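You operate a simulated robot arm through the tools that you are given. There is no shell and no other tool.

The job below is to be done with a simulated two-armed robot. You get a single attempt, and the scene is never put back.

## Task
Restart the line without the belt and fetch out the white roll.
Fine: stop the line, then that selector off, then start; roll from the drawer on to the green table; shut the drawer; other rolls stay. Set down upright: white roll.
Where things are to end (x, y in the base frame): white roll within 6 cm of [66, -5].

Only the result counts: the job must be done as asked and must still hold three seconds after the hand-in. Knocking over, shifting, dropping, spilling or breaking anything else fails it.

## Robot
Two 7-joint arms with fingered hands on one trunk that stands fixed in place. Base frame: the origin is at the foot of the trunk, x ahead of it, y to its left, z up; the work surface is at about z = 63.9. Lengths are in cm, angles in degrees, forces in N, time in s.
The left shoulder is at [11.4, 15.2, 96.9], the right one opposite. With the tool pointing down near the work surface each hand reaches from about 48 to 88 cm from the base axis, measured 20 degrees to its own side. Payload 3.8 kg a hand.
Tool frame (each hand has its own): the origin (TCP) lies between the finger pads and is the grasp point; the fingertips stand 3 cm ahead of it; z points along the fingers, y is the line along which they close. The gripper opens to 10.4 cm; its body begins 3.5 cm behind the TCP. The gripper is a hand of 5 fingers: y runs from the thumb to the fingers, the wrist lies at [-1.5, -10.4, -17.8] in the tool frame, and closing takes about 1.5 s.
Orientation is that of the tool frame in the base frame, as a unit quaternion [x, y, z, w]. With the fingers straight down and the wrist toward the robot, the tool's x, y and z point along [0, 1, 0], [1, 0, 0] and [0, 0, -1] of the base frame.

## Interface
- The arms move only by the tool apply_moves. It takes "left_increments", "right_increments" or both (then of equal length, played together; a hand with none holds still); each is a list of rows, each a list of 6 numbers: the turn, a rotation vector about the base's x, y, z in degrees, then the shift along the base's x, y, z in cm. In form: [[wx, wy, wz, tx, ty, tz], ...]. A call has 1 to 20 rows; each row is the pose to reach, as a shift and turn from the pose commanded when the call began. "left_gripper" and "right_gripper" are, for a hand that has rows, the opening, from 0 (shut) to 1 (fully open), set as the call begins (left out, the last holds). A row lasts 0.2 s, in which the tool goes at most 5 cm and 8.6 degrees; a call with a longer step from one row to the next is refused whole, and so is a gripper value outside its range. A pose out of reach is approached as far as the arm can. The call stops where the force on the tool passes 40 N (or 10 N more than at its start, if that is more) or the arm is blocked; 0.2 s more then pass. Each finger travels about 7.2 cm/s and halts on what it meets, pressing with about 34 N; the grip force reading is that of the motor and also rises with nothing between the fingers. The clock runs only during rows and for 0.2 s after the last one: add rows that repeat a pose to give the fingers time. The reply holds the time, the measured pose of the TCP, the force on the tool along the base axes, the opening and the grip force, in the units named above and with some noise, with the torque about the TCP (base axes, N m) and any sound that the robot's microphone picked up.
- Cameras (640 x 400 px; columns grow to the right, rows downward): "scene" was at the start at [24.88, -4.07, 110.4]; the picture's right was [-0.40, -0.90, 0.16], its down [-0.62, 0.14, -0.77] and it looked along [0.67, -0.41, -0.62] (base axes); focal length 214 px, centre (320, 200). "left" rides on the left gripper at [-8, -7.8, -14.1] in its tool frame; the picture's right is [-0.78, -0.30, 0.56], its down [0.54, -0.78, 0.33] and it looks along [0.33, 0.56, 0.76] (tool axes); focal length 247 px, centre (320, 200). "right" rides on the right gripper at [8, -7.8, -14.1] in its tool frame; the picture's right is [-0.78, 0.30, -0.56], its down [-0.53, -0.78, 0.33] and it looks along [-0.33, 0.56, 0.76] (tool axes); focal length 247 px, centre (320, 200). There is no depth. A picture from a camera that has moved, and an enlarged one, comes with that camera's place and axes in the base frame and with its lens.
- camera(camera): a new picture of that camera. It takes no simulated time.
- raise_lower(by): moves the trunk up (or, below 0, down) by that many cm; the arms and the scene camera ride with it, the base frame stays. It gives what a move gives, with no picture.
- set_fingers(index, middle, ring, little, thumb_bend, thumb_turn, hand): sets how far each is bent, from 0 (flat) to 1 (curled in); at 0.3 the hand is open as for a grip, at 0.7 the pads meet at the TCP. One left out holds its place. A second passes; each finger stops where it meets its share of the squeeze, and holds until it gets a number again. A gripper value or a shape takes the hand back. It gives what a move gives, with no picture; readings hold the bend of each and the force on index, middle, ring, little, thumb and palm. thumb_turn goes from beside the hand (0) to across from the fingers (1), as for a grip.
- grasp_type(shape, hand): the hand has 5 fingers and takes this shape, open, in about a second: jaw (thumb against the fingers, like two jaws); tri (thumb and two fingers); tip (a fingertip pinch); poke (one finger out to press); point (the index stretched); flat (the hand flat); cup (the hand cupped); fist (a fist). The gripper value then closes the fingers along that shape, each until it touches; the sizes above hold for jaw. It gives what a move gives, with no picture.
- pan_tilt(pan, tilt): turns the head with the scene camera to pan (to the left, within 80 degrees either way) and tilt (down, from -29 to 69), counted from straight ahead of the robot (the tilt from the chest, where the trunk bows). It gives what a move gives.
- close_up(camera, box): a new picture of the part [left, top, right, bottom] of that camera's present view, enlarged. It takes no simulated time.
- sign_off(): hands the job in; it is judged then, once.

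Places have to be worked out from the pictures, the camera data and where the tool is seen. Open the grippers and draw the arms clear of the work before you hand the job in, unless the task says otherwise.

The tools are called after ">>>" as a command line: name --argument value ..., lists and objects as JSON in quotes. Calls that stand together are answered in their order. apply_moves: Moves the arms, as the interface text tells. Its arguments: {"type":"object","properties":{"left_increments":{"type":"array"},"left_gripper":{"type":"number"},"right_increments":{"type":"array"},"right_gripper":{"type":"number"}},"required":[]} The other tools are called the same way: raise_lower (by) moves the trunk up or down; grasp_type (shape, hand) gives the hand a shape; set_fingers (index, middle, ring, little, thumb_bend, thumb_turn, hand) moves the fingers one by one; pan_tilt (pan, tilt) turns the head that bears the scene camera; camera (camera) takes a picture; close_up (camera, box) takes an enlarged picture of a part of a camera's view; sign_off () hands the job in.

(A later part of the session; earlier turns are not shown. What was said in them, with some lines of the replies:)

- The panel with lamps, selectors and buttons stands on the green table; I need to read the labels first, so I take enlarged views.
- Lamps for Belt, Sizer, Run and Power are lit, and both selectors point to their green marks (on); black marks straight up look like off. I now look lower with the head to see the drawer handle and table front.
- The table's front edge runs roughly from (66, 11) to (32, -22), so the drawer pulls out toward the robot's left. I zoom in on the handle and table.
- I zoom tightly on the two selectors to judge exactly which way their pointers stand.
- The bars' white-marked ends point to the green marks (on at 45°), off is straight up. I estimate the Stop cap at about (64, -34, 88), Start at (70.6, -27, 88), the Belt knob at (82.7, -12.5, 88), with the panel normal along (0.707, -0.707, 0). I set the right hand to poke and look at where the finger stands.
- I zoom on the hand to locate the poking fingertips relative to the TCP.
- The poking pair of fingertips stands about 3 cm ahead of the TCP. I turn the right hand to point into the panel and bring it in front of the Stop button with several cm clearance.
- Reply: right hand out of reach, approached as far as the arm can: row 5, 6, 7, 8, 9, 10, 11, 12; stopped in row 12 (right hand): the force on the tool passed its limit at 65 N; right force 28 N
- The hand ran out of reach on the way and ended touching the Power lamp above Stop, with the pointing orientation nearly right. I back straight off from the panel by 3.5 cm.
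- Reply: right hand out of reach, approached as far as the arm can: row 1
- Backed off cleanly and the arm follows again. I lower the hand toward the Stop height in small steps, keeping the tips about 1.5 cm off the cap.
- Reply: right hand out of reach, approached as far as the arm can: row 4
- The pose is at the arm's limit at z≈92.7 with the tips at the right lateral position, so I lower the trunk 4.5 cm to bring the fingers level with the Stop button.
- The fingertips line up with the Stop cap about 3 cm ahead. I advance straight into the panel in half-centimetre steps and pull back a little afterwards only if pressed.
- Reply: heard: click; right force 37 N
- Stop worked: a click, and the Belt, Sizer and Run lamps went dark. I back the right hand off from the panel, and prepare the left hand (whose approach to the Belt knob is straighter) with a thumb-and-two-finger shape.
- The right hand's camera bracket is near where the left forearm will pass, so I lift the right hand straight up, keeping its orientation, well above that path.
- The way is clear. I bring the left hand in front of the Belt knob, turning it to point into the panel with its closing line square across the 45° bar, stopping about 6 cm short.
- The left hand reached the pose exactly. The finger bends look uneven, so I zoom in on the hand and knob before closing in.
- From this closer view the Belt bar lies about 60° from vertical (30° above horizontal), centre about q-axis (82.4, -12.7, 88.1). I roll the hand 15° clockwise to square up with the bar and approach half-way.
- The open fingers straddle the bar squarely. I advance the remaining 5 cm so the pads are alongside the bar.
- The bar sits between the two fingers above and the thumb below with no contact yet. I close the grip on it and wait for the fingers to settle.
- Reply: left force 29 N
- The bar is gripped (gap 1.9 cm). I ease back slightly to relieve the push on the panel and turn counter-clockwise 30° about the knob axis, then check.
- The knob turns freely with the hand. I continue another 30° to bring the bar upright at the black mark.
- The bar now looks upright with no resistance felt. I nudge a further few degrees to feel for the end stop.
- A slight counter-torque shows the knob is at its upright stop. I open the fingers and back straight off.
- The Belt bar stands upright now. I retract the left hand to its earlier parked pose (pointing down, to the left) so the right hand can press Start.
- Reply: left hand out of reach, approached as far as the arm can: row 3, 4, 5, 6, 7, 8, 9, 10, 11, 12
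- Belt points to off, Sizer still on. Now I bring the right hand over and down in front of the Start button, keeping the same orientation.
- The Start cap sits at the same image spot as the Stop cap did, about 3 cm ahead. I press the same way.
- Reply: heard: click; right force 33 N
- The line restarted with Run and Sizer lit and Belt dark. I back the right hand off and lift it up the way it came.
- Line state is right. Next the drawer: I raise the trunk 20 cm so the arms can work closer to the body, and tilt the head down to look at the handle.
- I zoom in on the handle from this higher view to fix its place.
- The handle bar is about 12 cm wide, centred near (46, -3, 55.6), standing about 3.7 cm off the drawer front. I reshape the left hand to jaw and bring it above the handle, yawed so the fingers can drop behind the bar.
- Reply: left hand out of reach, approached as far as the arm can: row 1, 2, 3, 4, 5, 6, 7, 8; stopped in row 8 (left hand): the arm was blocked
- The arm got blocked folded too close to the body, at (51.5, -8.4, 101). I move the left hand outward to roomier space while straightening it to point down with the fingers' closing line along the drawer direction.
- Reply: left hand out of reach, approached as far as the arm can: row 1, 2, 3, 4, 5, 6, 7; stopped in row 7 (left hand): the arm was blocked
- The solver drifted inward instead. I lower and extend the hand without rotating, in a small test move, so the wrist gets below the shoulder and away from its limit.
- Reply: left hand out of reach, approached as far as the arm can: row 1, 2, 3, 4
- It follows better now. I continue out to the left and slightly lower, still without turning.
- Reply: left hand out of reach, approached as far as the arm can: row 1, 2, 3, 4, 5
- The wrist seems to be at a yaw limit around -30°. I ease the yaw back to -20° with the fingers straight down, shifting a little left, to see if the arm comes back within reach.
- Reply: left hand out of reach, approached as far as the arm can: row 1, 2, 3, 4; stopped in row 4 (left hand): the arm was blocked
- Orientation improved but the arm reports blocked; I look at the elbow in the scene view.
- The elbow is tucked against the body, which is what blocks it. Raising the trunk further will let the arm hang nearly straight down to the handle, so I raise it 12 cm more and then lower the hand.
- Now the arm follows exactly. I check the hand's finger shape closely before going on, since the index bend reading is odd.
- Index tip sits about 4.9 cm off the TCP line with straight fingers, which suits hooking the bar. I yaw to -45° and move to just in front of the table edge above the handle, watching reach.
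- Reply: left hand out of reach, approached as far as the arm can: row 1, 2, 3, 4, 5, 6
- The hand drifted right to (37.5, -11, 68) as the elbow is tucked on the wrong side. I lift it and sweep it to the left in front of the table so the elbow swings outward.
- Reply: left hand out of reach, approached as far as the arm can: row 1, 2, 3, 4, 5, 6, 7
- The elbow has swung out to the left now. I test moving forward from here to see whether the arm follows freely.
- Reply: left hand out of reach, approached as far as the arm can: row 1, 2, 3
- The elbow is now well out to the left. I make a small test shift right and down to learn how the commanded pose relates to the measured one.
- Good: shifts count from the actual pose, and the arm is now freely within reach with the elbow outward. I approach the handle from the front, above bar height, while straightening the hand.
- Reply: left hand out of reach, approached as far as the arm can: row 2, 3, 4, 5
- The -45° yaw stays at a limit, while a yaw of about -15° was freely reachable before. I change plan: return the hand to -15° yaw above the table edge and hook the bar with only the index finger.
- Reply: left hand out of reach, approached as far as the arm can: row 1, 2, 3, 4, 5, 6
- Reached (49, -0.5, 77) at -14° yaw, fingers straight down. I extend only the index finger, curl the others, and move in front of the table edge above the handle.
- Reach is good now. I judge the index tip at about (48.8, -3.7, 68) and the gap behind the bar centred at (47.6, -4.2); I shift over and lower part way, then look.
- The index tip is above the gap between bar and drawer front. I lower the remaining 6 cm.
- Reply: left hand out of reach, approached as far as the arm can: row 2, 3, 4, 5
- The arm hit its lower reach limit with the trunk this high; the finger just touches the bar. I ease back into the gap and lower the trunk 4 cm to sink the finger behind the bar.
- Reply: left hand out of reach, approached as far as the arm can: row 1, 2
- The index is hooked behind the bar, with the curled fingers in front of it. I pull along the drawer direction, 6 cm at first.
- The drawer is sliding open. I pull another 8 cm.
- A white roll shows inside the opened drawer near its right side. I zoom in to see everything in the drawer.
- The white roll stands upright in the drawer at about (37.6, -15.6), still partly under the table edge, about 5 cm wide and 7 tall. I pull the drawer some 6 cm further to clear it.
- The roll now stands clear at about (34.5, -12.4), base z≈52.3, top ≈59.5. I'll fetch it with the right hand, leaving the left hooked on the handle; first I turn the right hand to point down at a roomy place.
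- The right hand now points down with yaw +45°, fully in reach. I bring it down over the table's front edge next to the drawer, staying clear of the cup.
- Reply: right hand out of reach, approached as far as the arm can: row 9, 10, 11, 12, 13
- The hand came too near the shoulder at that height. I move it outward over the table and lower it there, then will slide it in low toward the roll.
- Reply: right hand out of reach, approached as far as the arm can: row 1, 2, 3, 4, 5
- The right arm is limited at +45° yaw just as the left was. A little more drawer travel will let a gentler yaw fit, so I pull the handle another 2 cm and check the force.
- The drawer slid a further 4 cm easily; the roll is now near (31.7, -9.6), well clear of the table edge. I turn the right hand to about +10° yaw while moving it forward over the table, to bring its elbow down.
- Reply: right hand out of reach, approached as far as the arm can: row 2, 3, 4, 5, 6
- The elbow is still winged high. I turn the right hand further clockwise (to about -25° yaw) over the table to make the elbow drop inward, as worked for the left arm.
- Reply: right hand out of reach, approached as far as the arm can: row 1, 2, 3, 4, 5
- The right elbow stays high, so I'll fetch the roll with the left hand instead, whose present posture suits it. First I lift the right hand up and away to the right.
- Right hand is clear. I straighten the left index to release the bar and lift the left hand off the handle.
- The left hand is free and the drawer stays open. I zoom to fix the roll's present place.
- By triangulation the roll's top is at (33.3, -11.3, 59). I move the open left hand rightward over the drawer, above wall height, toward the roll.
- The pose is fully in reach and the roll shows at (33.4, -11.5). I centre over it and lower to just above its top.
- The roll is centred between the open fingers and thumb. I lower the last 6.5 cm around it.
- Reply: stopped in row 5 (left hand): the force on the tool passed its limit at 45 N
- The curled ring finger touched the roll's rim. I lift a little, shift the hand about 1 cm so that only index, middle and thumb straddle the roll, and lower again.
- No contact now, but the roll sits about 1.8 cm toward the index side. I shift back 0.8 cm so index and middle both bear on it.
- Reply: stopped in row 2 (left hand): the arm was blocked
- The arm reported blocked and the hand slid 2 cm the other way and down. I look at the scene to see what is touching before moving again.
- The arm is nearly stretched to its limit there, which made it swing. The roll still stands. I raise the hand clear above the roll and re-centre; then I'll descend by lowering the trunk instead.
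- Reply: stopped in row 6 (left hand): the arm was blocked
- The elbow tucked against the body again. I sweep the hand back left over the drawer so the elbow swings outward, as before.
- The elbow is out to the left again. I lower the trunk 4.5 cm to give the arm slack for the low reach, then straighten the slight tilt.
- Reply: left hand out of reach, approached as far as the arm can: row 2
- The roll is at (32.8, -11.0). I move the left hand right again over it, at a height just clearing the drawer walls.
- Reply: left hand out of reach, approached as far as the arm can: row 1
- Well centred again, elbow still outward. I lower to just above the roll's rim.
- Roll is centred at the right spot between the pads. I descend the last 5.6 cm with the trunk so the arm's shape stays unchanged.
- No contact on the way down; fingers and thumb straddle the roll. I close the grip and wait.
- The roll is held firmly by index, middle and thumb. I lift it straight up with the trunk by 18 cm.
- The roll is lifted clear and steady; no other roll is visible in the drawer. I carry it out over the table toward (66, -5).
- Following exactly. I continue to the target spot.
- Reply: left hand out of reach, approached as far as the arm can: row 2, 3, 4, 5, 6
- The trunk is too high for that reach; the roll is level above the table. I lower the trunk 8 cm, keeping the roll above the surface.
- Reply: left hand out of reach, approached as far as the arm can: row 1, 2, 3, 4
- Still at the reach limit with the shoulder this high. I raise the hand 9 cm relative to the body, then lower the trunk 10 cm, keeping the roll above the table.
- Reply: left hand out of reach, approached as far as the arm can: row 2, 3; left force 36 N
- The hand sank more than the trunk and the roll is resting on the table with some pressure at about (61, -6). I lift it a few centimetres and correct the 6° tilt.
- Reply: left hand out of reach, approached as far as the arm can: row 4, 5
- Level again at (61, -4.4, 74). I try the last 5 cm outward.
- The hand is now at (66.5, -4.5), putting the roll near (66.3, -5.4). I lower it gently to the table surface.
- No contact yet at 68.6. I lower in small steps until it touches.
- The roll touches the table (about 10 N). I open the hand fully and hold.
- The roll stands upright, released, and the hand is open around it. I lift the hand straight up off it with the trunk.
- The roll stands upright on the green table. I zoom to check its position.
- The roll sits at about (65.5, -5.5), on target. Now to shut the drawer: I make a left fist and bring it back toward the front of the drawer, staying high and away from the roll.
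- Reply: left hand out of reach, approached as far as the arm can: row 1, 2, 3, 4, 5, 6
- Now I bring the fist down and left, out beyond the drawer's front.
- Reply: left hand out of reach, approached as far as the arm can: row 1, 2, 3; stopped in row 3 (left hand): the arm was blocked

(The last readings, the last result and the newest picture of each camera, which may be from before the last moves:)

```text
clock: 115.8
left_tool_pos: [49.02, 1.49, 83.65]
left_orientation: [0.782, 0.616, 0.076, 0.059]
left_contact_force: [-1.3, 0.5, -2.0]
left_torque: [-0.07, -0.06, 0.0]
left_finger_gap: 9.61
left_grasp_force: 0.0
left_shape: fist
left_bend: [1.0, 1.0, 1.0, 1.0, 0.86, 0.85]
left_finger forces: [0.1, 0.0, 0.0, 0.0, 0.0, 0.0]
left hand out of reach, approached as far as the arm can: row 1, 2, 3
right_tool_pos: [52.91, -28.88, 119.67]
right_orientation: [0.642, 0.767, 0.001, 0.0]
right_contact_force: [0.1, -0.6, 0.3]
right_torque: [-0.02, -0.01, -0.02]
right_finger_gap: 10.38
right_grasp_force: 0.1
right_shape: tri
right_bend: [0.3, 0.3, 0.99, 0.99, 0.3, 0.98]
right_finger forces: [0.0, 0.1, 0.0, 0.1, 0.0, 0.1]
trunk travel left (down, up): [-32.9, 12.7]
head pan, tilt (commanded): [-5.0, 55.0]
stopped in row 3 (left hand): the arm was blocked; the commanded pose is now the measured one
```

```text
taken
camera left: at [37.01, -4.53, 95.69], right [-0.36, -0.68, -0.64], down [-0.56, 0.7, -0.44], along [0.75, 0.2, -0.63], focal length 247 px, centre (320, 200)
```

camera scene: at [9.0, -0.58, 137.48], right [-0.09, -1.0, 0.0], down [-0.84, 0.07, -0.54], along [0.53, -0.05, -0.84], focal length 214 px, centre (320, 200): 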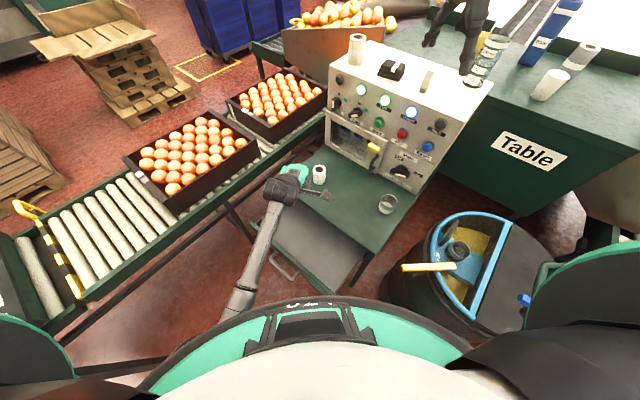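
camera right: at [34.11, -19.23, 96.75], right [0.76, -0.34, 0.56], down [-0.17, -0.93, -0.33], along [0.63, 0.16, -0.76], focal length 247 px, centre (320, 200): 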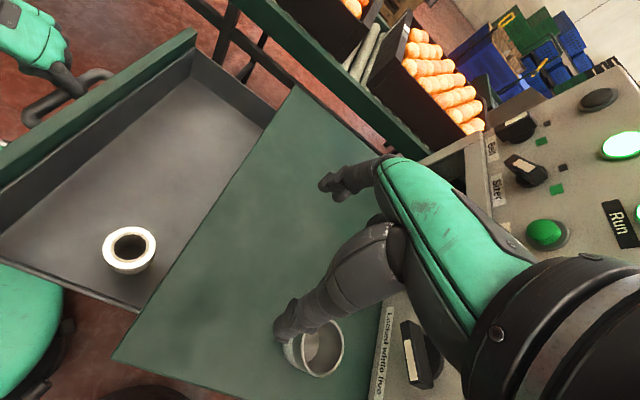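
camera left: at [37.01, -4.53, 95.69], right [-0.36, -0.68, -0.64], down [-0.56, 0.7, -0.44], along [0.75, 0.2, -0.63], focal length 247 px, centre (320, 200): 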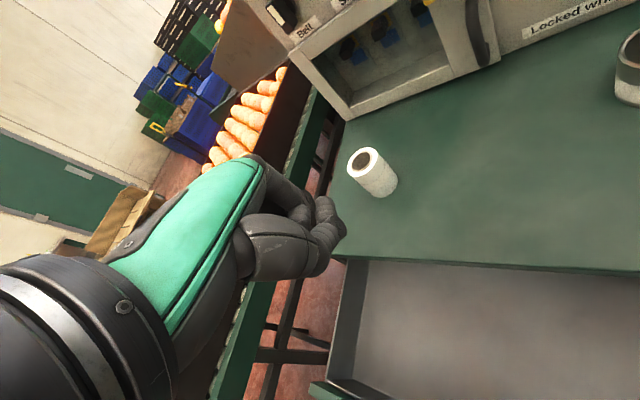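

The elbow caught on the body again. I follow the earlier good route: first lower the hand over the table edge, clear of the roll, while levelling it.

>>> apply_moves --left_increments '[[0, 2.5, 0, 1, -0.8, -1], [0, 5, 0, 1.5, -1.6, -3], [0, 7.5, 0, 1.5, -2.4, -5], [0, 10, 0, 1, -3.2, -7], [0, 11, 0, 0, -4, -9]]'

>>> camera --camera "scene"

>>> camera --camera "left"

```text
clock: 117.0
left_tool_pos: [48.79, -2.39, 74.33]
left_orientation: [0.786, 0.618, -0.001, -0.003]
left_contact_force: [0.0, 0.0, 0.0]
left_torque: [0.01, -0.02, 0.01]
left_finger_gap: 9.59
left_grasp_force: 0.0
left_shape: fist
left_bend: [1.0, 1.0, 1.0, 1.0, 0.86, 0.85]
left_finger forces: [0.0, 0.1, 0.0, 0.0, 0.1, 0.0]
right_tool_pos: [52.8, -29.01, 119.63]
right_orientation: [0.642, 0.767, 0.002, 0.0]
right_contact_force: [0.1, 0.5, -1.2]
right_torque: [0.0, 0.01, 0.0]
right_finger_gap: 10.41
right_grasp_force: 0.1
right_shape: tri
right_bend: [0.3, 0.3, 0.99, 0.99, 0.3, 0.98]
right_finger forces: [0.1, 0.1, 0.0, 0.0, 0.0, 0.1]
trunk travel left (down, up): [-32.9, 12.7]
head pan, tilt (commanded): [-5.0, 55.0]
```

```text
taken
camera scene: at [9.03, -0.69, 137.47], right [-0.09, -1.0, 0.0], down [-0.84, 0.07, -0.54], along [0.53, -0.05, -0.84], focal length 214 px, centre (320, 200)
```

scene: 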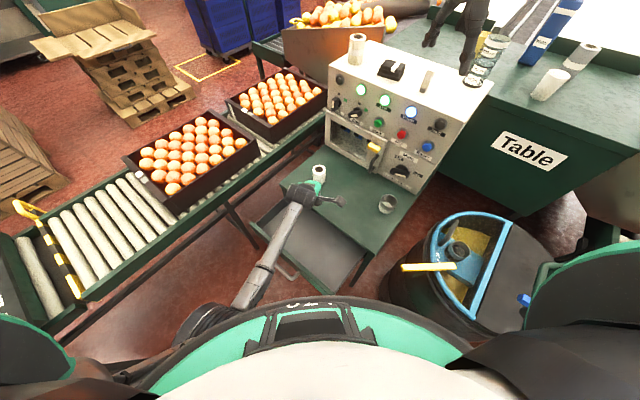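

```text
taken
camera left: at [39.44, -8.5, 88.49], right [-0.47, -0.68, -0.56], down [-0.63, 0.7, -0.33], along [0.61, 0.2, -0.76], focal length 247 px, centre (320, 200)
```

left: 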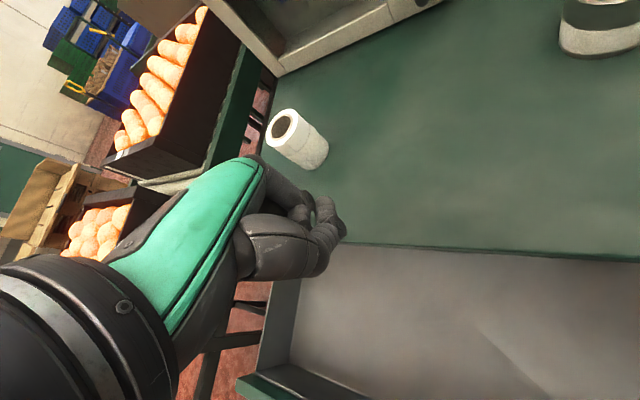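

Reach is fine again. I go on over the open drawer at a safe height, then left to beyond its front.

>>> apply_moves --left_increments '[[0, 0, 0, -3, -0.5, -2], [0, 0, 0, -6, -1, -4], [0, 0, 0, -9, -1.5, -5.5], [0, 0, 0, -12, -1.5, -6], [0, 0, 0, -13.5, 1.5, -6], [0, 0, 0, -15, 5, -6], [0, 0, 0, -16.5, 9, -6], [0, 0, 0, -18.5, 13, -6], [0, 0, 0, -20.5, 16.5, -6]]'

>>> camera --camera "scene"

>>> camera --camera "left"

```text
clock: 119.0
left_tool_pos: [28.19, 14.26, 68.56]
left_orientation: [0.785, 0.619, -0.001, -0.004]
left_contact_force: [0.3, 0.2, 0.3]
left_torque: [-0.05, -0.02, 0.04]
left_finger_gap: 9.62
left_grasp_force: 0.1
left_shape: fist
left_bend: [1.0, 1.0, 1.0, 1.0, 0.86, 0.85]
left_finger forces: [0.1, 0.0, 0.0, 0.0, 0.0, 0.0]
left hand out of reach, approached as far as the arm can: row 8
right_tool_pos: [52.91, -28.85, 119.75]
right_orientation: [0.642, 0.766, 0.001, 0.0]
right_contact_force: [-0.2, 1.1, 0.7]
right_torque: [0.02, 0.0, -0.02]
right_finger_gap: 10.4
right_grasp_force: 0.0
right_shape: tri
right_bend: [0.3, 0.3, 0.99, 0.99, 0.3, 0.98]
right_finger forces: [0.0, 0.0, 0.1, 0.0, 0.1, 0.0]
trunk travel left (down, up): [-32.9, 12.7]
head pan, tilt (commanded): [-5.0, 55.0]
```

```text
taken
camera scene: at [8.97, -0.54, 137.48], right [-0.09, -1.0, 0.0], down [-0.84, 0.07, -0.54], along [0.54, -0.05, -0.84], focal length 214 px, centre (320, 200)
```

scene: 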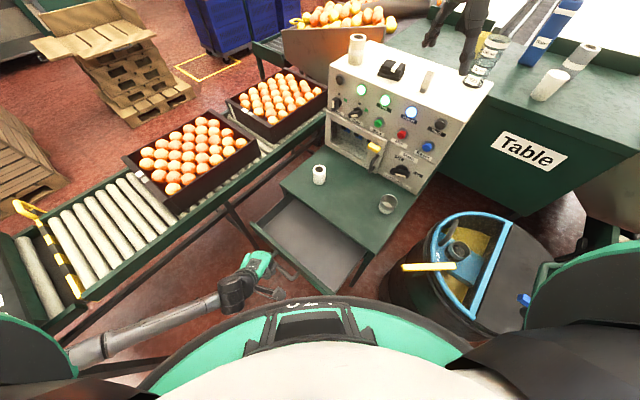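

```text
taken
camera left: at [18.82, 8.21, 82.7], right [-0.47, -0.68, -0.56], down [-0.63, 0.7, -0.33], along [0.61, 0.2, -0.76], focal length 247 px, centre (320, 200)
```

left: 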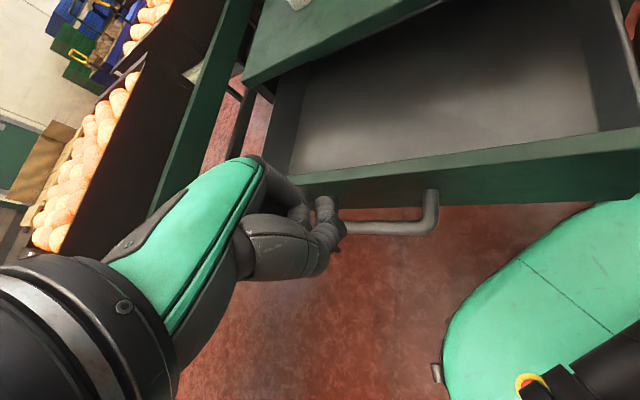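

The drawer is open about 20.6 cm, its bar at s≈13.9. I lower the fist in front of the drawer's face, just above the handle bar.

>>> apply_moves --left_increments '[[0, 0, 0, 0, 0, -2.5], [0, 0, 0, 0, 0, -5], [0, 0, 0, 0, 0, -7.5], [0, 0, 0, 0, 0, -9.5]]'

>>> camera --camera "left"

>>> close_up --camera "scene" --box '[200, 180, 380, 310]'

```text
clock: 120.0
left_tool_pos: [28.63, 14.14, 58.79]
left_orientation: [0.786, 0.619, 0.0, -0.003]
left_contact_force: [0.5, -0.4, -0.4]
left_torque: [0.01, 0.02, -0.02]
left_finger_gap: 9.57
left_grasp_force: 0.0
left_shape: fist
left_bend: [1.0, 1.0, 1.0, 1.0, 0.86, 0.85]
left_finger forces: [0.0, 0.1, 0.0, 0.0, 0.0, 0.0]
right_tool_pos: [52.87, -28.99, 119.55]
right_orientation: [0.642, 0.766, 0.0, 0.0]
right_contact_force: [1.0, -0.2, 0.4]
right_torque: [-0.02, 0.0, 0.0]
right_finger_gap: 10.39
right_grasp_force: 0.0
right_shape: tri
right_bend: [0.3, 0.3, 0.99, 0.99, 0.3, 0.98]
right_finger forces: [0.0, 0.0, 0.0, 0.1, 0.0, 0.0]
trunk travel left (down, up): [-32.9, 12.7]
head pan, tilt (commanded): [-5.0, 55.0]
```

```text
taken
camera left: at [19.22, 7.98, 72.98], right [-0.47, -0.68, -0.56], down [-0.63, 0.7, -0.33], along [0.62, 0.2, -0.76], focal length 247 px, centre (320, 200)
```

left: 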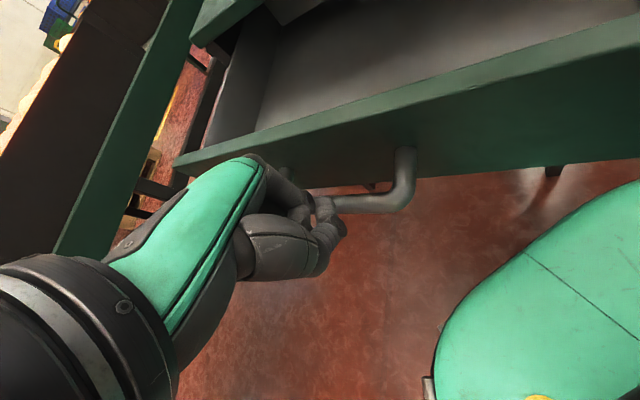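

```text
3.08 times, centred on (290, 245) of scene
camera zoom: at [9.08, -0.7, 137.47], right [-0.09, -1.0, 0.0], down [-0.84, 0.07, -0.54], along [0.53, -0.05, -0.84], focal length 660 px, centre (412, 62)
```

zoom: 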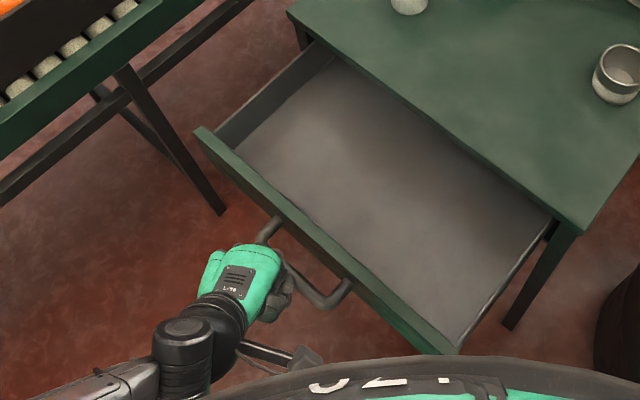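

The fist is in place with no contact. I push along the drawer direction, 8 cm at first.

>>> apply_moves --left_increments '[[0, 0, 0, 0.8, -0.8, 0], [0, 0, 0, 1.6, -1.6, 0], [0, 0, 0, 2.4, -2.4, 0], [0, 0, 0, 3.2, -3.2, 0], [0, 0, 0, 4.0, -4.0, 0], [0, 0, 0, 4.8, -4.8, 0], [0, 0, 0, 5.6, -5.6, 0]]'

>>> camera --camera "left"

>>> camera --camera "scene"

```text
clock: 121.6
left_tool_pos: [33.87, 8.3, 58.95]
left_orientation: [0.786, 0.619, -0.001, -0.004]
left_contact_force: [0.2, 0.5, 0.2]
left_torque: [0.01, -0.01, 0.01]
left_finger_gap: 9.59
left_grasp_force: 0.1
left_shape: fist
left_bend: [1.0, 1.0, 1.0, 1.0, 0.86, 0.85]
left_finger forces: [0.0, 0.0, 0.1, 0.0, 0.0, 0.0]
right_tool_pos: [52.8, -28.97, 119.72]
right_orientation: [0.642, 0.767, 0.002, 0.0]
right_contact_force: [-0.2, -0.5, 0.1]
right_torque: [-0.01, -0.01, -0.02]
right_finger_gap: 10.4
right_grasp_force: 0.1
right_shape: tri
right_bend: [0.3, 0.3, 0.99, 0.99, 0.3, 0.98]
right_finger forces: [0.0, 0.0, 0.0, 0.1, 0.0, 0.1]
trunk travel left (down, up): [-32.9, 12.7]
head pan, tilt (commanded): [-5.0, 55.0]
```

```text
taken
camera left: at [24.53, 2.24, 73.01], right [-0.47, -0.68, -0.56], down [-0.63, 0.7, -0.33], along [0.61, 0.2, -0.76], focal length 247 px, centre (320, 200)
```

left: 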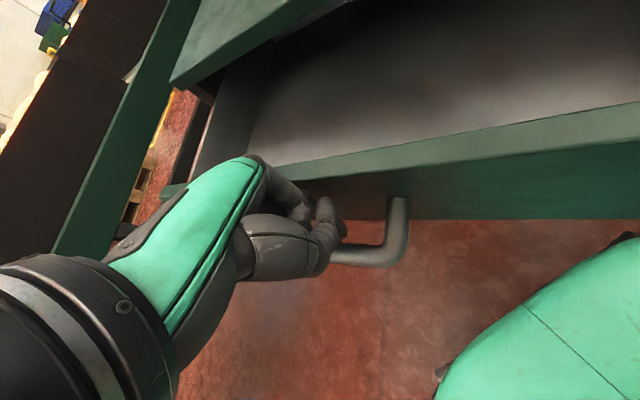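

```text
taken
camera scene: at [9.05, -0.71, 137.47], right [-0.09, -1.0, 0.0], down [-0.84, 0.07, -0.54], along [0.53, -0.05, -0.84], focal length 214 px, centre (320, 200)
```

scene: 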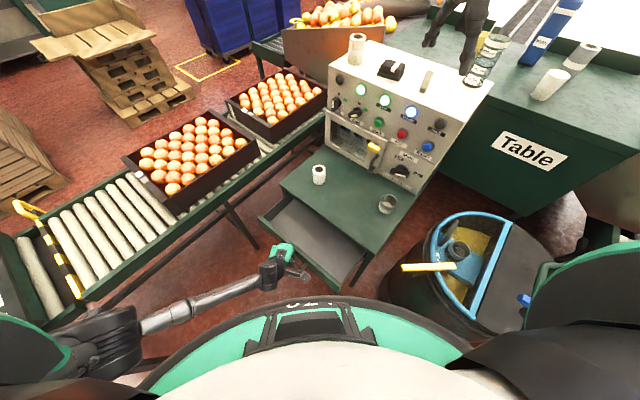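

The drawer is moving in. I continue pushing.

>>> apply_moves --left_increments '[[0, 0, 0, 0.8, -0.8, 0], [0, 0, 0, 1.6, -1.6, 0], [0, 0, 0, 2.4, -2.4, 0], [0, 0, 0, 3.2, -3.2, 0], [0, 0, 0, 4.0, -4.0, 0], [0, 0, 0, 4.8, -4.8, 0], [0, 0, 0, 5.6, -5.6, 0], [0, 0, 0, 6.4, -6.4, 0]]'

>>> camera --camera "left"

>>> camera --camera "scene"

```text
clock: 123.4
left_tool_pos: [40.39, 1.84, 58.98]
left_orientation: [0.786, 0.619, -0.002, -0.003]
left_contact_force: [0.3, 0.6, -0.4]
left_torque: [0.0, 0.02, -0.03]
left_finger_gap: 9.6
left_grasp_force: 0.1
left_shape: fist
left_bend: [1.0, 1.0, 1.0, 1.0, 0.86, 0.85]
left_finger forces: [0.0, 0.0, 0.0, 0.0, 0.1, 0.1]
right_tool_pos: [52.84, -29.14, 119.68]
right_orientation: [0.642, 0.766, 0.002, 0.0]
right_contact_force: [0.1, -0.3, 0.4]
right_torque: [0.0, -0.01, 0.0]
right_finger_gap: 10.41
right_grasp_force: 0.0
right_shape: tri
right_bend: [0.3, 0.3, 0.99, 0.99, 0.3, 0.98]
right_finger forces: [0.0, 0.0, 0.0, 0.0, 0.0, 0.1]
trunk travel left (down, up): [-32.9, 12.7]
head pan, tilt (commanded): [-5.0, 55.0]
```

```text
taken
camera left: at [31.05, -4.14, 73.05], right [-0.47, -0.68, -0.56], down [-0.63, 0.7, -0.33], along [0.61, 0.2, -0.76], focal length 247 px, centre (320, 200)
```

left: 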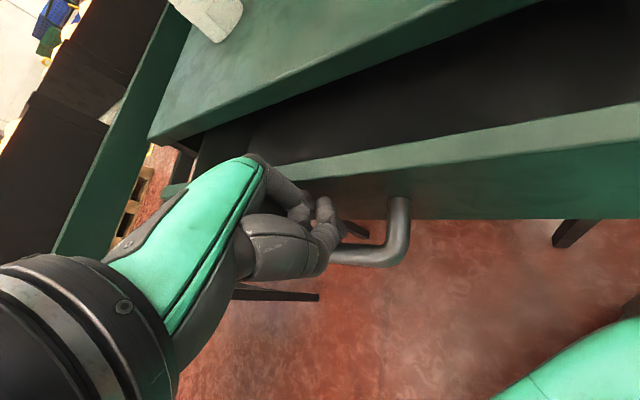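

```text
taken
camera scene: at [9.07, -0.75, 137.47], right [-0.09, -1.0, 0.0], down [-0.84, 0.07, -0.54], along [0.53, -0.05, -0.84], focal length 214 px, centre (320, 200)
```

scene: 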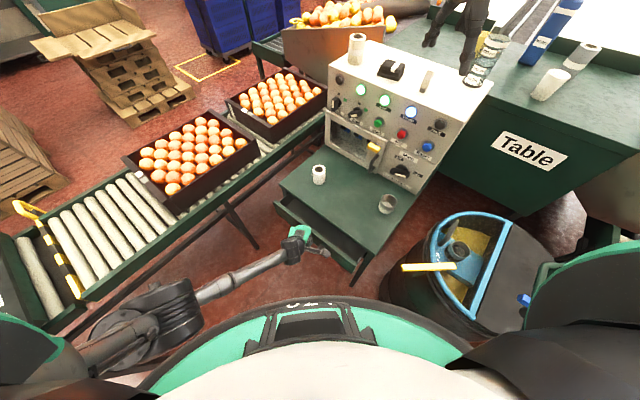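

About 7 cm remain. I push on 6 cm.

>>> apply_moves --left_increments '[[0, 0, 0, 0.8, -0.8, 0], [0, 0, 0, 1.6, -1.6, 0], [0, 0, 0, 2.4, -2.4, 0], [0, 0, 0, 3.2, -3.2, 0], [0, 0, 0, 3.8, -3.8, 0], [0, 0, 0, 4.2, -4.2, 0]]'

>>> camera --camera "left"

>>> close_up --camera "scene" --box '[250, 150, 410, 290]'

```text
clock: 124.8
left_tool_pos: [44.48, -2.44, 58.93]
left_orientation: [0.786, 0.618, -0.002, -0.004]
left_contact_force: [0.1, -0.5, 1.0]
left_torque: [-0.02, -0.01, 0.0]
left_finger_gap: 9.6
left_grasp_force: 0.1
left_shape: fist
left_bend: [1.0, 1.0, 1.0, 1.0, 0.86, 0.85]
left_finger forces: [0.0, 0.0, 0.1, 0.0, 0.0, 0.0]
right_tool_pos: [52.85, -29.09, 119.65]
right_orientation: [0.642, 0.767, 0.001, -0.001]
right_contact_force: [0.5, 0.3, 0.1]
right_torque: [0.01, -0.01, -0.01]
right_finger_gap: 10.4
right_grasp_force: 0.2
right_shape: tri
right_bend: [0.3, 0.3, 0.99, 0.99, 0.3, 0.98]
right_finger forces: [0.1, 0.0, 0.0, 0.0, 0.0, 0.0]
trunk travel left (down, up): [-32.9, 12.7]
head pan, tilt (commanded): [-5.0, 55.0]
```

```text
taken
camera left: at [35.11, -8.5, 73.07], right [-0.47, -0.68, -0.56], down [-0.63, 0.7, -0.33], along [0.61, 0.2, -0.77], focal length 247 px, centre (320, 200)
```

left: 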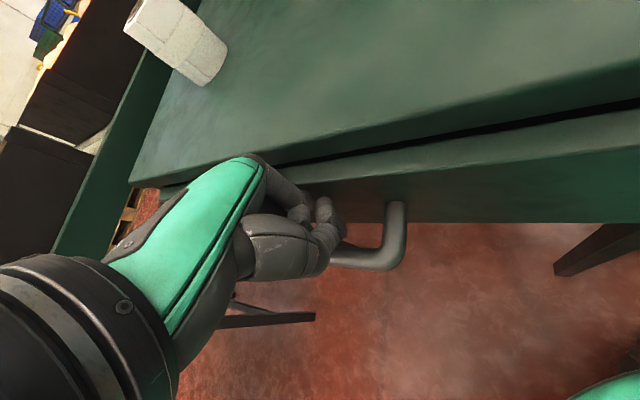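

```text
2.86 times, centred on (330, 220) of scene
camera zoom: at [9.05, -0.74, 137.47], right [-0.09, -1.0, 0.0], down [-0.84, 0.07, -0.54], along [0.53, -0.05, -0.84], focal length 613 px, centre (291, 143)
```

zoom: 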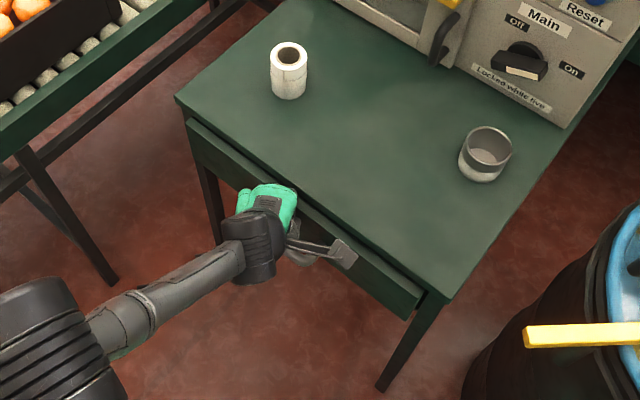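

Only about 1–1.5 cm of gap remains. I push the last bit in small steps, with the force limit as guard.

>>> apply_moves --left_increments '[[0, 0, 0, 0.3, -0.3, 0], [0, 0, 0, 0.6, -0.6, 0], [0, 0, 0, 0.9, -0.9, 0], [0, 0, 0, 1.1, -1.1, 0]]'

>>> camera --camera "left"

>>> close_up --camera "scene" --box '[280, 170, 400, 270]'

```text
clock: 125.8
left_tool_pos: [45.38, -3.03, 59.87]
left_orientation: [0.786, 0.619, -0.001, -0.002]
left_contact_force: [-0.1, -0.5, 0.1]
left_torque: [-0.01, 0.01, -0.03]
left_finger_gap: 9.59
left_grasp_force: 0.1
left_shape: fist
left_bend: [1.0, 1.0, 1.0, 1.0, 0.85, 0.85]
left_finger forces: [0.0, 0.0, 0.0, 0.0, 0.0, 0.0]
left hand out of reach, approached as far as the arm can: row 1, 2, 3, 4
right_tool_pos: [52.88, -28.9, 119.72]
right_orientation: [0.642, 0.767, 0.002, 0.0]
right_contact_force: [0.1, -0.6, 0.2]
right_torque: [-0.02, -0.05, 0.03]
right_finger_gap: 10.4
right_grasp_force: 0.0
right_shape: tri
right_bend: [0.3, 0.3, 0.99, 0.99, 0.3, 0.98]
right_finger forces: [0.0, 0.0, 0.0, 0.0, 0.0, 0.0]
trunk travel left (down, up): [-32.9, 12.7]
head pan, tilt (commanded): [-5.0, 55.0]
```

```text
taken
camera left: at [36.04, -9.09, 74.05], right [-0.47, -0.68, -0.56], down [-0.63, 0.7, -0.33], along [0.61, 0.19, -0.76], focal length 247 px, centre (320, 200)
```

left: 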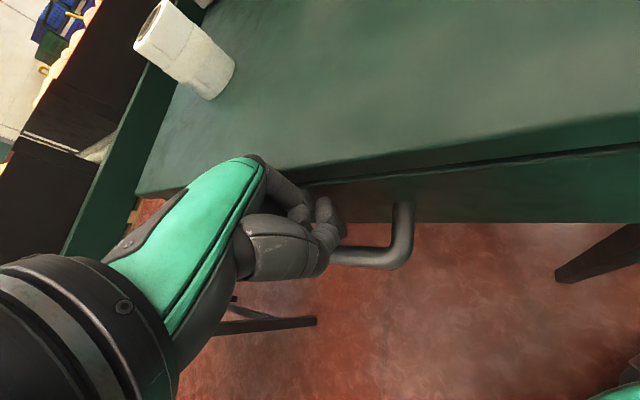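

```text
4.00 times, centred on (340, 220) of scene
camera zoom: at [9.02, -0.65, 137.47], right [-0.09, -1.0, 0.0], down [-0.84, 0.07, -0.54], along [0.53, -0.05, -0.84], focal length 858 px, centre (240, 120)
```

zoom: 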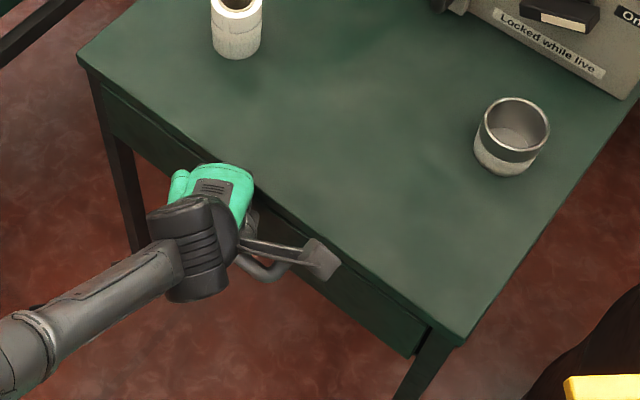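

The bar is back at about s=34.7, essentially its original place, but the arm lost reach on the last push. I lower the trunk 1.5 cm and press once more to be sure it is fully shut.

>>> raise_lower --by -1.5

>>> apply_moves --left_increments '[[0, 0, 0, 0.3, -0.3, 0], [0, 0, 0, 0.6, -0.6, 0], [0, 0, 0, 0.9, -0.9, 0]]'

>>> close_up --camera "left" --box '[250, 110, 640, 300]'

```text
clock: 126.5
left_tool_pos: [45.47, -2.45, 58.0]
left_orientation: [0.785, 0.619, -0.001, -0.005]
left_contact_force: [0.3, -0.2, -0.5]
left_torque: [0.0, 0.01, 0.02]
left_finger_gap: 9.62
left_grasp_force: 0.0
left_shape: fist
left_bend: [1.0, 1.0, 1.0, 1.0, 0.85, 0.85]
left_finger forces: [0.0, 0.0, 0.0, 0.0, 0.0, 0.0]
right_tool_pos: [52.91, -29.13, 118.09]
right_orientation: [0.642, 0.766, 0.001, 0.0]
right_contact_force: [0.2, -0.8, -0.2]
right_torque: [-0.02, -0.03, 0.0]
right_finger_gap: 10.4
right_grasp_force: 0.1
right_shape: tri
right_bend: [0.3, 0.3, 0.99, 0.99, 0.3, 0.98]
right_finger forces: [0.0, 0.0, 0.0, 0.1, 0.0, 0.0]
trunk travel left (down, up): [-31.4, 14.2]
head pan, tilt (commanded): [-5.0, 55.0]
```

```text
clock: 127.2
left_tool_pos: [45.53, -2.7, 57.94]
left_orientation: [0.785, 0.62, -0.001, -0.005]
left_contact_force: [-6.1, 9.9, -2.4]
left_torque: [-0.53, -0.28, 0.16]
left_finger_gap: 9.6
left_grasp_force: 0.1
left_shape: fist
left_bend: [1.0, 1.0, 1.0, 1.0, 0.85, 0.85]
left_finger forces: [11.8, 0.1, 0.1, 0.0, 0.0, 0.1]
left hand out of reach, approached as far as the arm can: row 2, 3
right_tool_pos: [52.93, -28.98, 118.33]
right_orientation: [0.641, 0.767, 0.0, 0.001]
right_contact_force: [0.1, -0.1, 0.1]
right_torque: [0.0, -0.02, 0.03]
right_finger_gap: 10.39
right_grasp_force: 0.1
right_shape: tri
right_bend: [0.3, 0.3, 0.99, 0.99, 0.3, 0.98]
right_finger forces: [0.0, 0.1, 0.1, 0.1, 0.0, 0.0]
trunk travel left (down, up): [-31.4, 14.2]
head pan, tilt (commanded): [-5.0, 55.0]
```

```text
1.64 times, centred on (445, 205) of left
camera zoom: at [36.22, -8.86, 72.17], right [-0.47, -0.68, -0.56], down [-0.63, 0.7, -0.32], along [0.61, 0.2, -0.77], focal length 405 px, centre (115, 192)
```

zoom: 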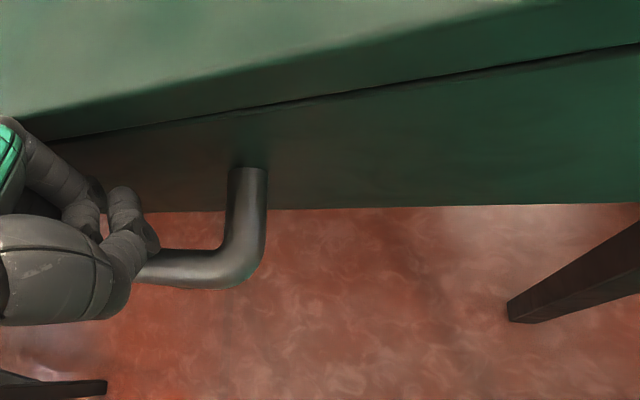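

The push now meets firm resistance (about 12 N) and the drawer front is flush: shut. I back the fist off and up, away from the drawer.

>>> apply_moves --left_increments '[[0, 0, 0, -0.7, 0.7, 0.5], [0, 0, 0, -2, 2, 1.5], [0, 0, 0, -4, 4, 3], [0, 0, 0, -6, 6.5, 5], [0, 0, 0, -8.5, 9.5, 7], [0, 0, 0, -11, 12.5, 9]]'

>>> close_up --camera "scene" --box '[250, 150, 410, 290]'

>>> camera --camera "left"

```text
clock: 128.7
left_tool_pos: [33.51, 6.21, 66.85]
left_orientation: [0.782, 0.624, 0.006, -0.007]
left_contact_force: [0.4, -0.3, 0.8]
left_torque: [-0.03, -0.02, 0.0]
left_finger_gap: 9.6
left_grasp_force: 0.0
left_shape: fist
left_bend: [1.0, 1.0, 1.0, 1.0, 0.86, 0.85]
left_finger forces: [0.0, 0.0, 0.1, 0.0, 0.0, 0.1]
left hand out of reach, approached as far as the arm can: row 5, 6
right_tool_pos: [52.79, -28.87, 118.28]
right_orientation: [0.642, 0.766, 0.0, 0.0]
right_contact_force: [0.1, -0.3, 0.3]
right_torque: [-0.01, 0.02, 0.0]
right_finger_gap: 10.4
right_grasp_force: 0.1
right_shape: tri
right_bend: [0.3, 0.3, 0.99, 0.99, 0.3, 0.98]
right_finger forces: [0.1, 0.0, 0.0, 0.1, 0.1, 0.1]
trunk travel left (down, up): [-31.4, 14.2]
head pan, tilt (commanded): [-5.0, 55.0]
```

```text
2.86 times, centred on (330, 220) of scene
camera zoom: at [9.31, -0.58, 135.85], right [-0.09, -1.0, 0.01], down [-0.85, 0.07, -0.53], along [0.53, -0.05, -0.85], focal length 613 px, centre (291, 143)
```

zoom: 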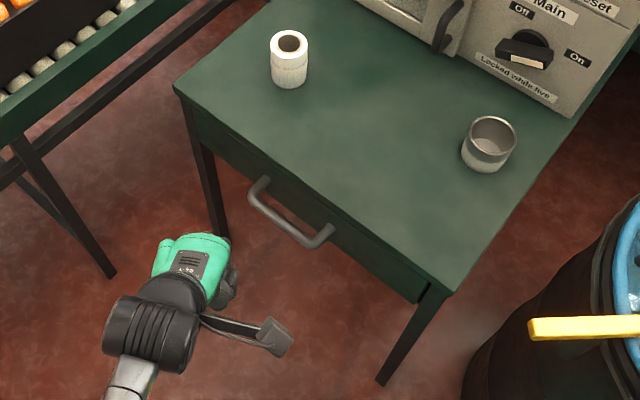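

```text
taken
camera left: at [24.07, -0.29, 80.76], right [-0.46, -0.68, -0.57], down [-0.64, 0.7, -0.32], along [0.62, 0.22, -0.76], focal length 247 px, centre (320, 200)
```

left: 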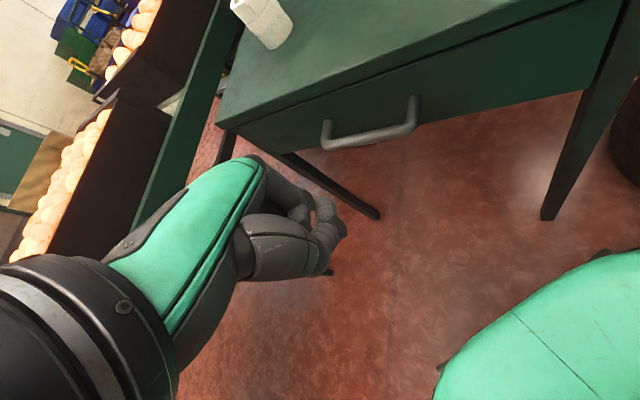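

The drawer is shut and the roll stands on the table. I open the left hand and raise the trunk to draw the arms clear.

>>> grasp_type --shape "jaw" --hand "left"

>>> raise_lower --by 12

>>> camera --camera "scene"

```text
clock: 129.6
left_tool_pos: [33.82, 6.5, 66.68]
left_orientation: [0.781, 0.624, 0.009, -0.01]
left_contact_force: [0.5, 0.4, -0.6]
left_torque: [-0.01, 0.02, 0.03]
left_finger_gap: 10.38
left_grasp_force: 0.1
left_shape: jaw
left_bend: [0.3, 0.3, 0.3, 0.3, 0.3, 0.97]
left_finger forces: [0.0, 0.1, 0.0, 0.0, 0.0, 0.1]
right_tool_pos: [52.89, -29.03, 118.15]
right_orientation: [0.643, 0.766, 0.001, 0.0]
right_contact_force: [-0.5, -0.1, -0.3]
right_torque: [0.0, 0.02, -0.02]
right_finger_gap: 10.41
right_grasp_force: 0.0
right_shape: tri
right_bend: [0.3, 0.3, 0.99, 0.99, 0.3, 0.98]
right_finger forces: [0.0, 0.0, 0.0, 0.0, 0.0, 0.0]
trunk travel left (down, up): [-31.4, 14.2]
head pan, tilt (commanded): [-5.0, 55.0]
```

```text
clock: 131.1
left_tool_pos: [35.07, 6.26, 80.77]
left_orientation: [0.781, 0.624, 0.029, 0.006]
left_contact_force: [0.3, 0.1, 0.9]
left_torque: [0.01, 0.0, 0.01]
left_finger_gap: 10.38
left_grasp_force: 0.0
left_shape: jaw
left_bend: [0.3, 0.3, 0.3, 0.3, 0.3, 0.97]
left_finger forces: [0.0, 0.0, 0.0, 0.1, 0.0, 0.0]
right_tool_pos: [52.89, -28.96, 130.23]
right_orientation: [0.642, 0.766, 0.0, 0.0]
right_contact_force: [-0.5, -0.8, 0.3]
right_torque: [-0.03, -0.01, 0.01]
right_finger_gap: 10.39
right_grasp_force: 0.0
right_shape: tri
right_bend: [0.3, 0.3, 0.99, 0.99, 0.3, 0.98]
right_finger forces: [0.0, 0.0, 0.0, 0.0, 0.0, 0.0]
trunk travel left (down, up): [-43.4, 2.2]
head pan, tilt (commanded): [-5.0, 55.0]
```

```text
taken
camera scene: at [7.3, -0.7, 148.57], right [-0.09, -1.0, 0.0], down [-0.82, 0.07, -0.57], along [0.57, -0.05, -0.82], focal length 214 px, centre (320, 200)
```

scene: 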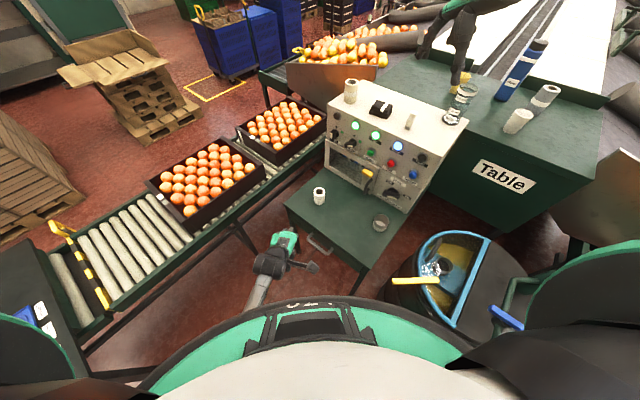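

Arms are up and clear of the table. I shift the left hand a bit further away and check the panel and drawer closely.

>>> apply_moves --left_increments '[[0, 0, 0, 0, 2, 0], [0, 0, 0, 0, 4, 0], [0, 0, 0, 0, 7, 1], [0, 0, 0, 0, 10, 2]]'

>>> close_up --camera "scene" --box '[300, 60, 480, 220]'

>>> close_up --camera "scene" --box '[270, 160, 420, 290]'

```text
clock: 132.1
left_tool_pos: [33.27, 10.92, 81.85]
left_orientation: [0.77, 0.636, 0.052, -0.004]
left_contact_force: [-1.0, 0.3, -0.4]
left_torque: [0.0, -0.02, 0.01]
left_finger_gap: 10.36
left_grasp_force: 0.0
left_shape: jaw
left_bend: [0.3, 0.3, 0.3, 0.3, 0.3, 0.97]
left_finger forces: [0.0, 0.0, 0.0, 0.0, 0.0, 0.0]
left hand out of reach, approached as far as the arm can: row 1, 2, 3, 4
right_tool_pos: [52.88, -29.0, 130.17]
right_orientation: [0.641, 0.767, 0.001, 0.0]
right_contact_force: [-0.1, 0.1, -0.6]
right_torque: [0.02, 0.01, 0.01]
right_finger_gap: 10.38
right_grasp_force: 0.1
right_shape: tri
right_bend: [0.3, 0.3, 0.99, 0.99, 0.3, 0.98]
right_finger forces: [0.0, 0.0, 0.0, 0.0, 0.1, 0.0]
trunk travel left (down, up): [-43.4, 2.2]
head pan, tilt (commanded): [-5.0, 55.0]
```

```text
2.50 times, centred on (390, 140) of scene
camera zoom: at [7.24, -0.66, 148.54], right [-0.09, -1.0, 0.0], down [-0.82, 0.07, -0.57], along [0.57, -0.05, -0.82], focal length 536 px, centre (145, 350)
```

zoom: 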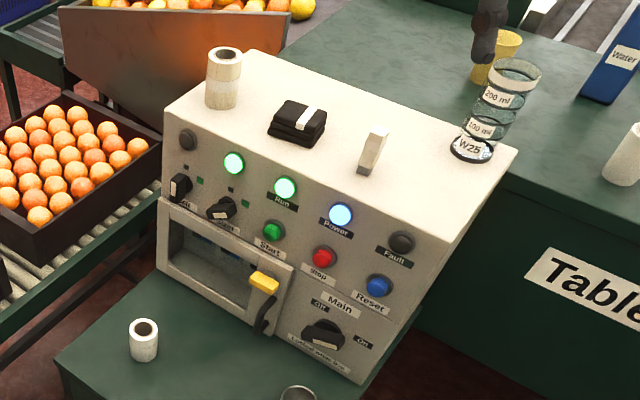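

```text
3.08 times, centred on (345, 225) of scene
camera zoom: at [7.24, -0.66, 148.54], right [-0.09, -1.0, 0.0], down [-0.82, 0.07, -0.57], along [0.57, -0.05, -0.82], focal length 660 px, centre (243, 123)
```

zoom: 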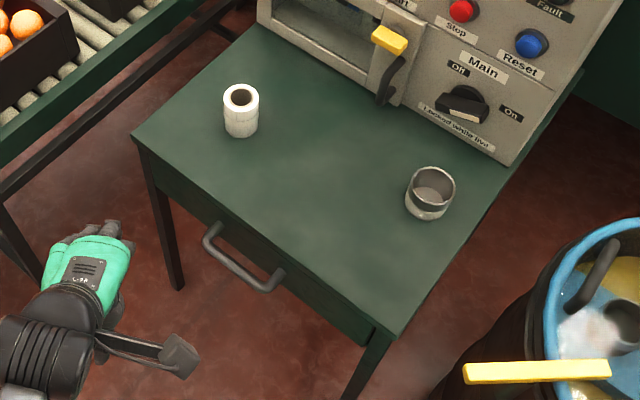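

Panel state, roll and other objects look right. To verify the drawer is fully shut, I return the trunk and head to the viewpoint I had before opening it and compare.

>>> raise_lower --by -20.4

>>> pan_tilt --pan -10 --tilt 55

>>> close_up --camera "scene" --box '[245, 130, 405, 270]'

```text
clock: 134.2
left_tool_pos: [33.39, 10.46, 61.32]
left_orientation: [0.77, 0.636, 0.051, -0.005]
left_contact_force: [0.3, -0.4, 0.4]
left_torque: [-0.03, -0.02, -0.02]
left_finger_gap: 10.4
left_grasp_force: 0.1
left_shape: jaw
left_bend: [0.3, 0.3, 0.3, 0.3, 0.3, 0.97]
left_finger forces: [0.0, 0.1, 0.0, 0.0, 0.0, 0.0]
right_tool_pos: [52.91, -28.96, 109.74]
right_orientation: [0.643, 0.766, 0.001, 0.0]
right_contact_force: [0.6, -1.3, 0.5]
right_torque: [0.01, -0.01, 0.02]
right_finger_gap: 10.39
right_grasp_force: 0.0
right_shape: tri
right_bend: [0.3, 0.3, 0.99, 0.99, 0.3, 0.98]
right_finger forces: [0.1, 0.0, 0.1, 0.0, 0.1, 0.1]
trunk travel left (down, up): [-23.0, 22.6]
head pan, tilt (commanded): [-5.0, 55.0]
```

```text
clock: 134.9
left_tool_pos: [33.41, 10.66, 61.27]
left_orientation: [0.77, 0.636, 0.051, -0.005]
left_contact_force: [0.4, -0.2, 0.7]
left_torque: [0.01, -0.01, 0.04]
left_finger_gap: 10.37
left_grasp_force: 0.0
left_shape: jaw
left_bend: [0.3, 0.3, 0.3, 0.3, 0.3, 0.97]
left_finger forces: [0.0, 0.1, 0.1, 0.0, 0.0, 0.0]
right_tool_pos: [52.87, -29.18, 109.74]
right_orientation: [0.641, 0.767, 0.001, 0.001]
right_contact_force: [0.5, 0.7, -0.3]
right_torque: [0.0, -0.01, -0.01]
right_finger_gap: 10.39
right_grasp_force: 0.1
right_shape: tri
right_bend: [0.3, 0.3, 0.99, 0.99, 0.3, 0.98]
right_finger forces: [0.0, 0.0, 0.0, 0.1, 0.1, 0.0]
trunk travel left (down, up): [-23.0, 22.6]
head pan, tilt (commanded): [-10.0, 55.0]
```

```text
2.86 times, centred on (325, 200) of scene
camera zoom: at [12.62, -1.31, 126.4], right [-0.17, -0.98, 0.02], down [-0.88, 0.14, -0.46], along [0.45, -0.1, -0.89], focal length 613 px, centre (306, 200)
```

zoom: 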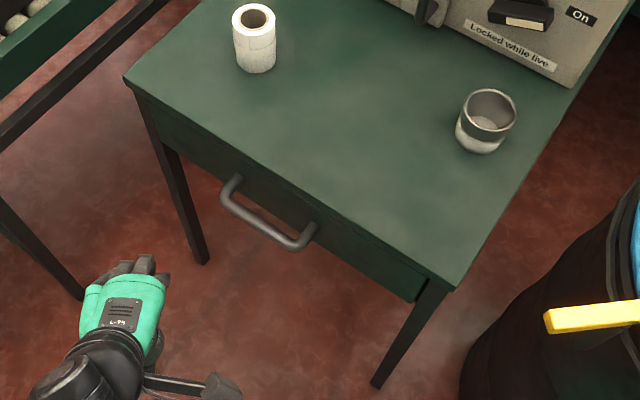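

Handle, table and cup sit at exactly the same pixels as before the drawer was opened, so the drawer is fully shut. I raise the trunk again to keep both open hands clear of the work.

>>> raise_lower --by 20

>>> camera --camera "scene"

```text
clock: 137.1
left_tool_pos: [33.45, 10.61, 81.28]
left_orientation: [0.77, 0.636, 0.052, -0.006]
left_contact_force: [0.9, -0.5, 0.5]
left_torque: [0.03, 0.01, 0.02]
left_finger_gap: 10.37
left_grasp_force: 0.1
left_shape: jaw
left_bend: [0.3, 0.3, 0.3, 0.3, 0.3, 0.97]
left_finger forces: [0.1, 0.0, 0.0, 0.1, 0.0, 0.0]
right_tool_pos: [52.92, -29.03, 129.74]
right_orientation: [0.641, 0.767, 0.001, 0.0]
right_contact_force: [0.0, 0.5, -0.5]
right_torque: [0.02, 0.02, -0.01]
right_finger_gap: 10.4
right_grasp_force: 0.1
right_shape: tri
right_bend: [0.3, 0.3, 0.99, 0.99, 0.3, 0.98]
right_finger forces: [0.0, 0.1, 0.1, 0.0, 0.0, 0.1]
trunk travel left (down, up): [-43.0, 2.6]
head pan, tilt (commanded): [-10.0, 55.0]
```

```text
taken
camera scene: at [7.25, -1.32, 148.16], right [-0.17, -0.98, 0.0], down [-0.81, 0.14, -0.57], along [0.56, -0.1, -0.82], focal length 214 px, centre (320, 200)
```

scene: 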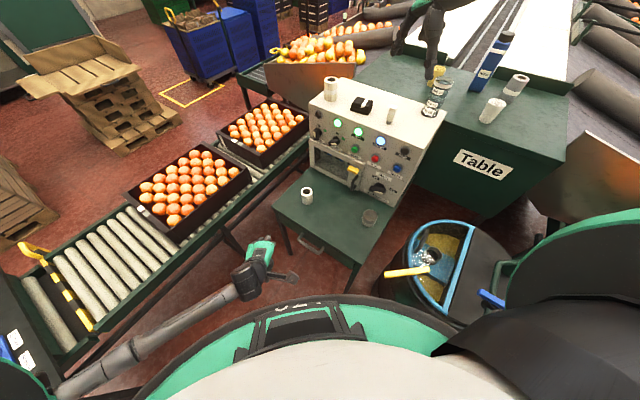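

The line is running with Belt off and Sizer and Run lit. The white roll stands upright near (65.5, -5.5), the drawer is shut, and both hands are open and clear. I hand the job in.

>>> sign_off

```text
The job is handed in.
```

The line is running again without the belt, and the white roll is out of the drawer and standing on the green table. I handed the job in; no verdict came back with it.

- **Line:** I pressed Stop, turned the Belt selector to off, then pressed Start. The Sizer, Run and Power lamps are lit, and the Belt and Fault lamps are dark.
- **White roll:** it stands upright at about (65.5, -5.5), within about 1 cm of the [66, -5] target.
- **Drawer:** it is shut; its handle sits exactly where it did before I opened it. I saw no other rolls in the part of the drawer that was open.
- **Other objects:** the roll on the panel, the cup and the items on the other table look unmoved in the final pictures.

During the first approach, the right hand bumped the Power lamp with about 65 N. The lamp stayed lit and I saw no damage.

Both hands are open and clear of the table.
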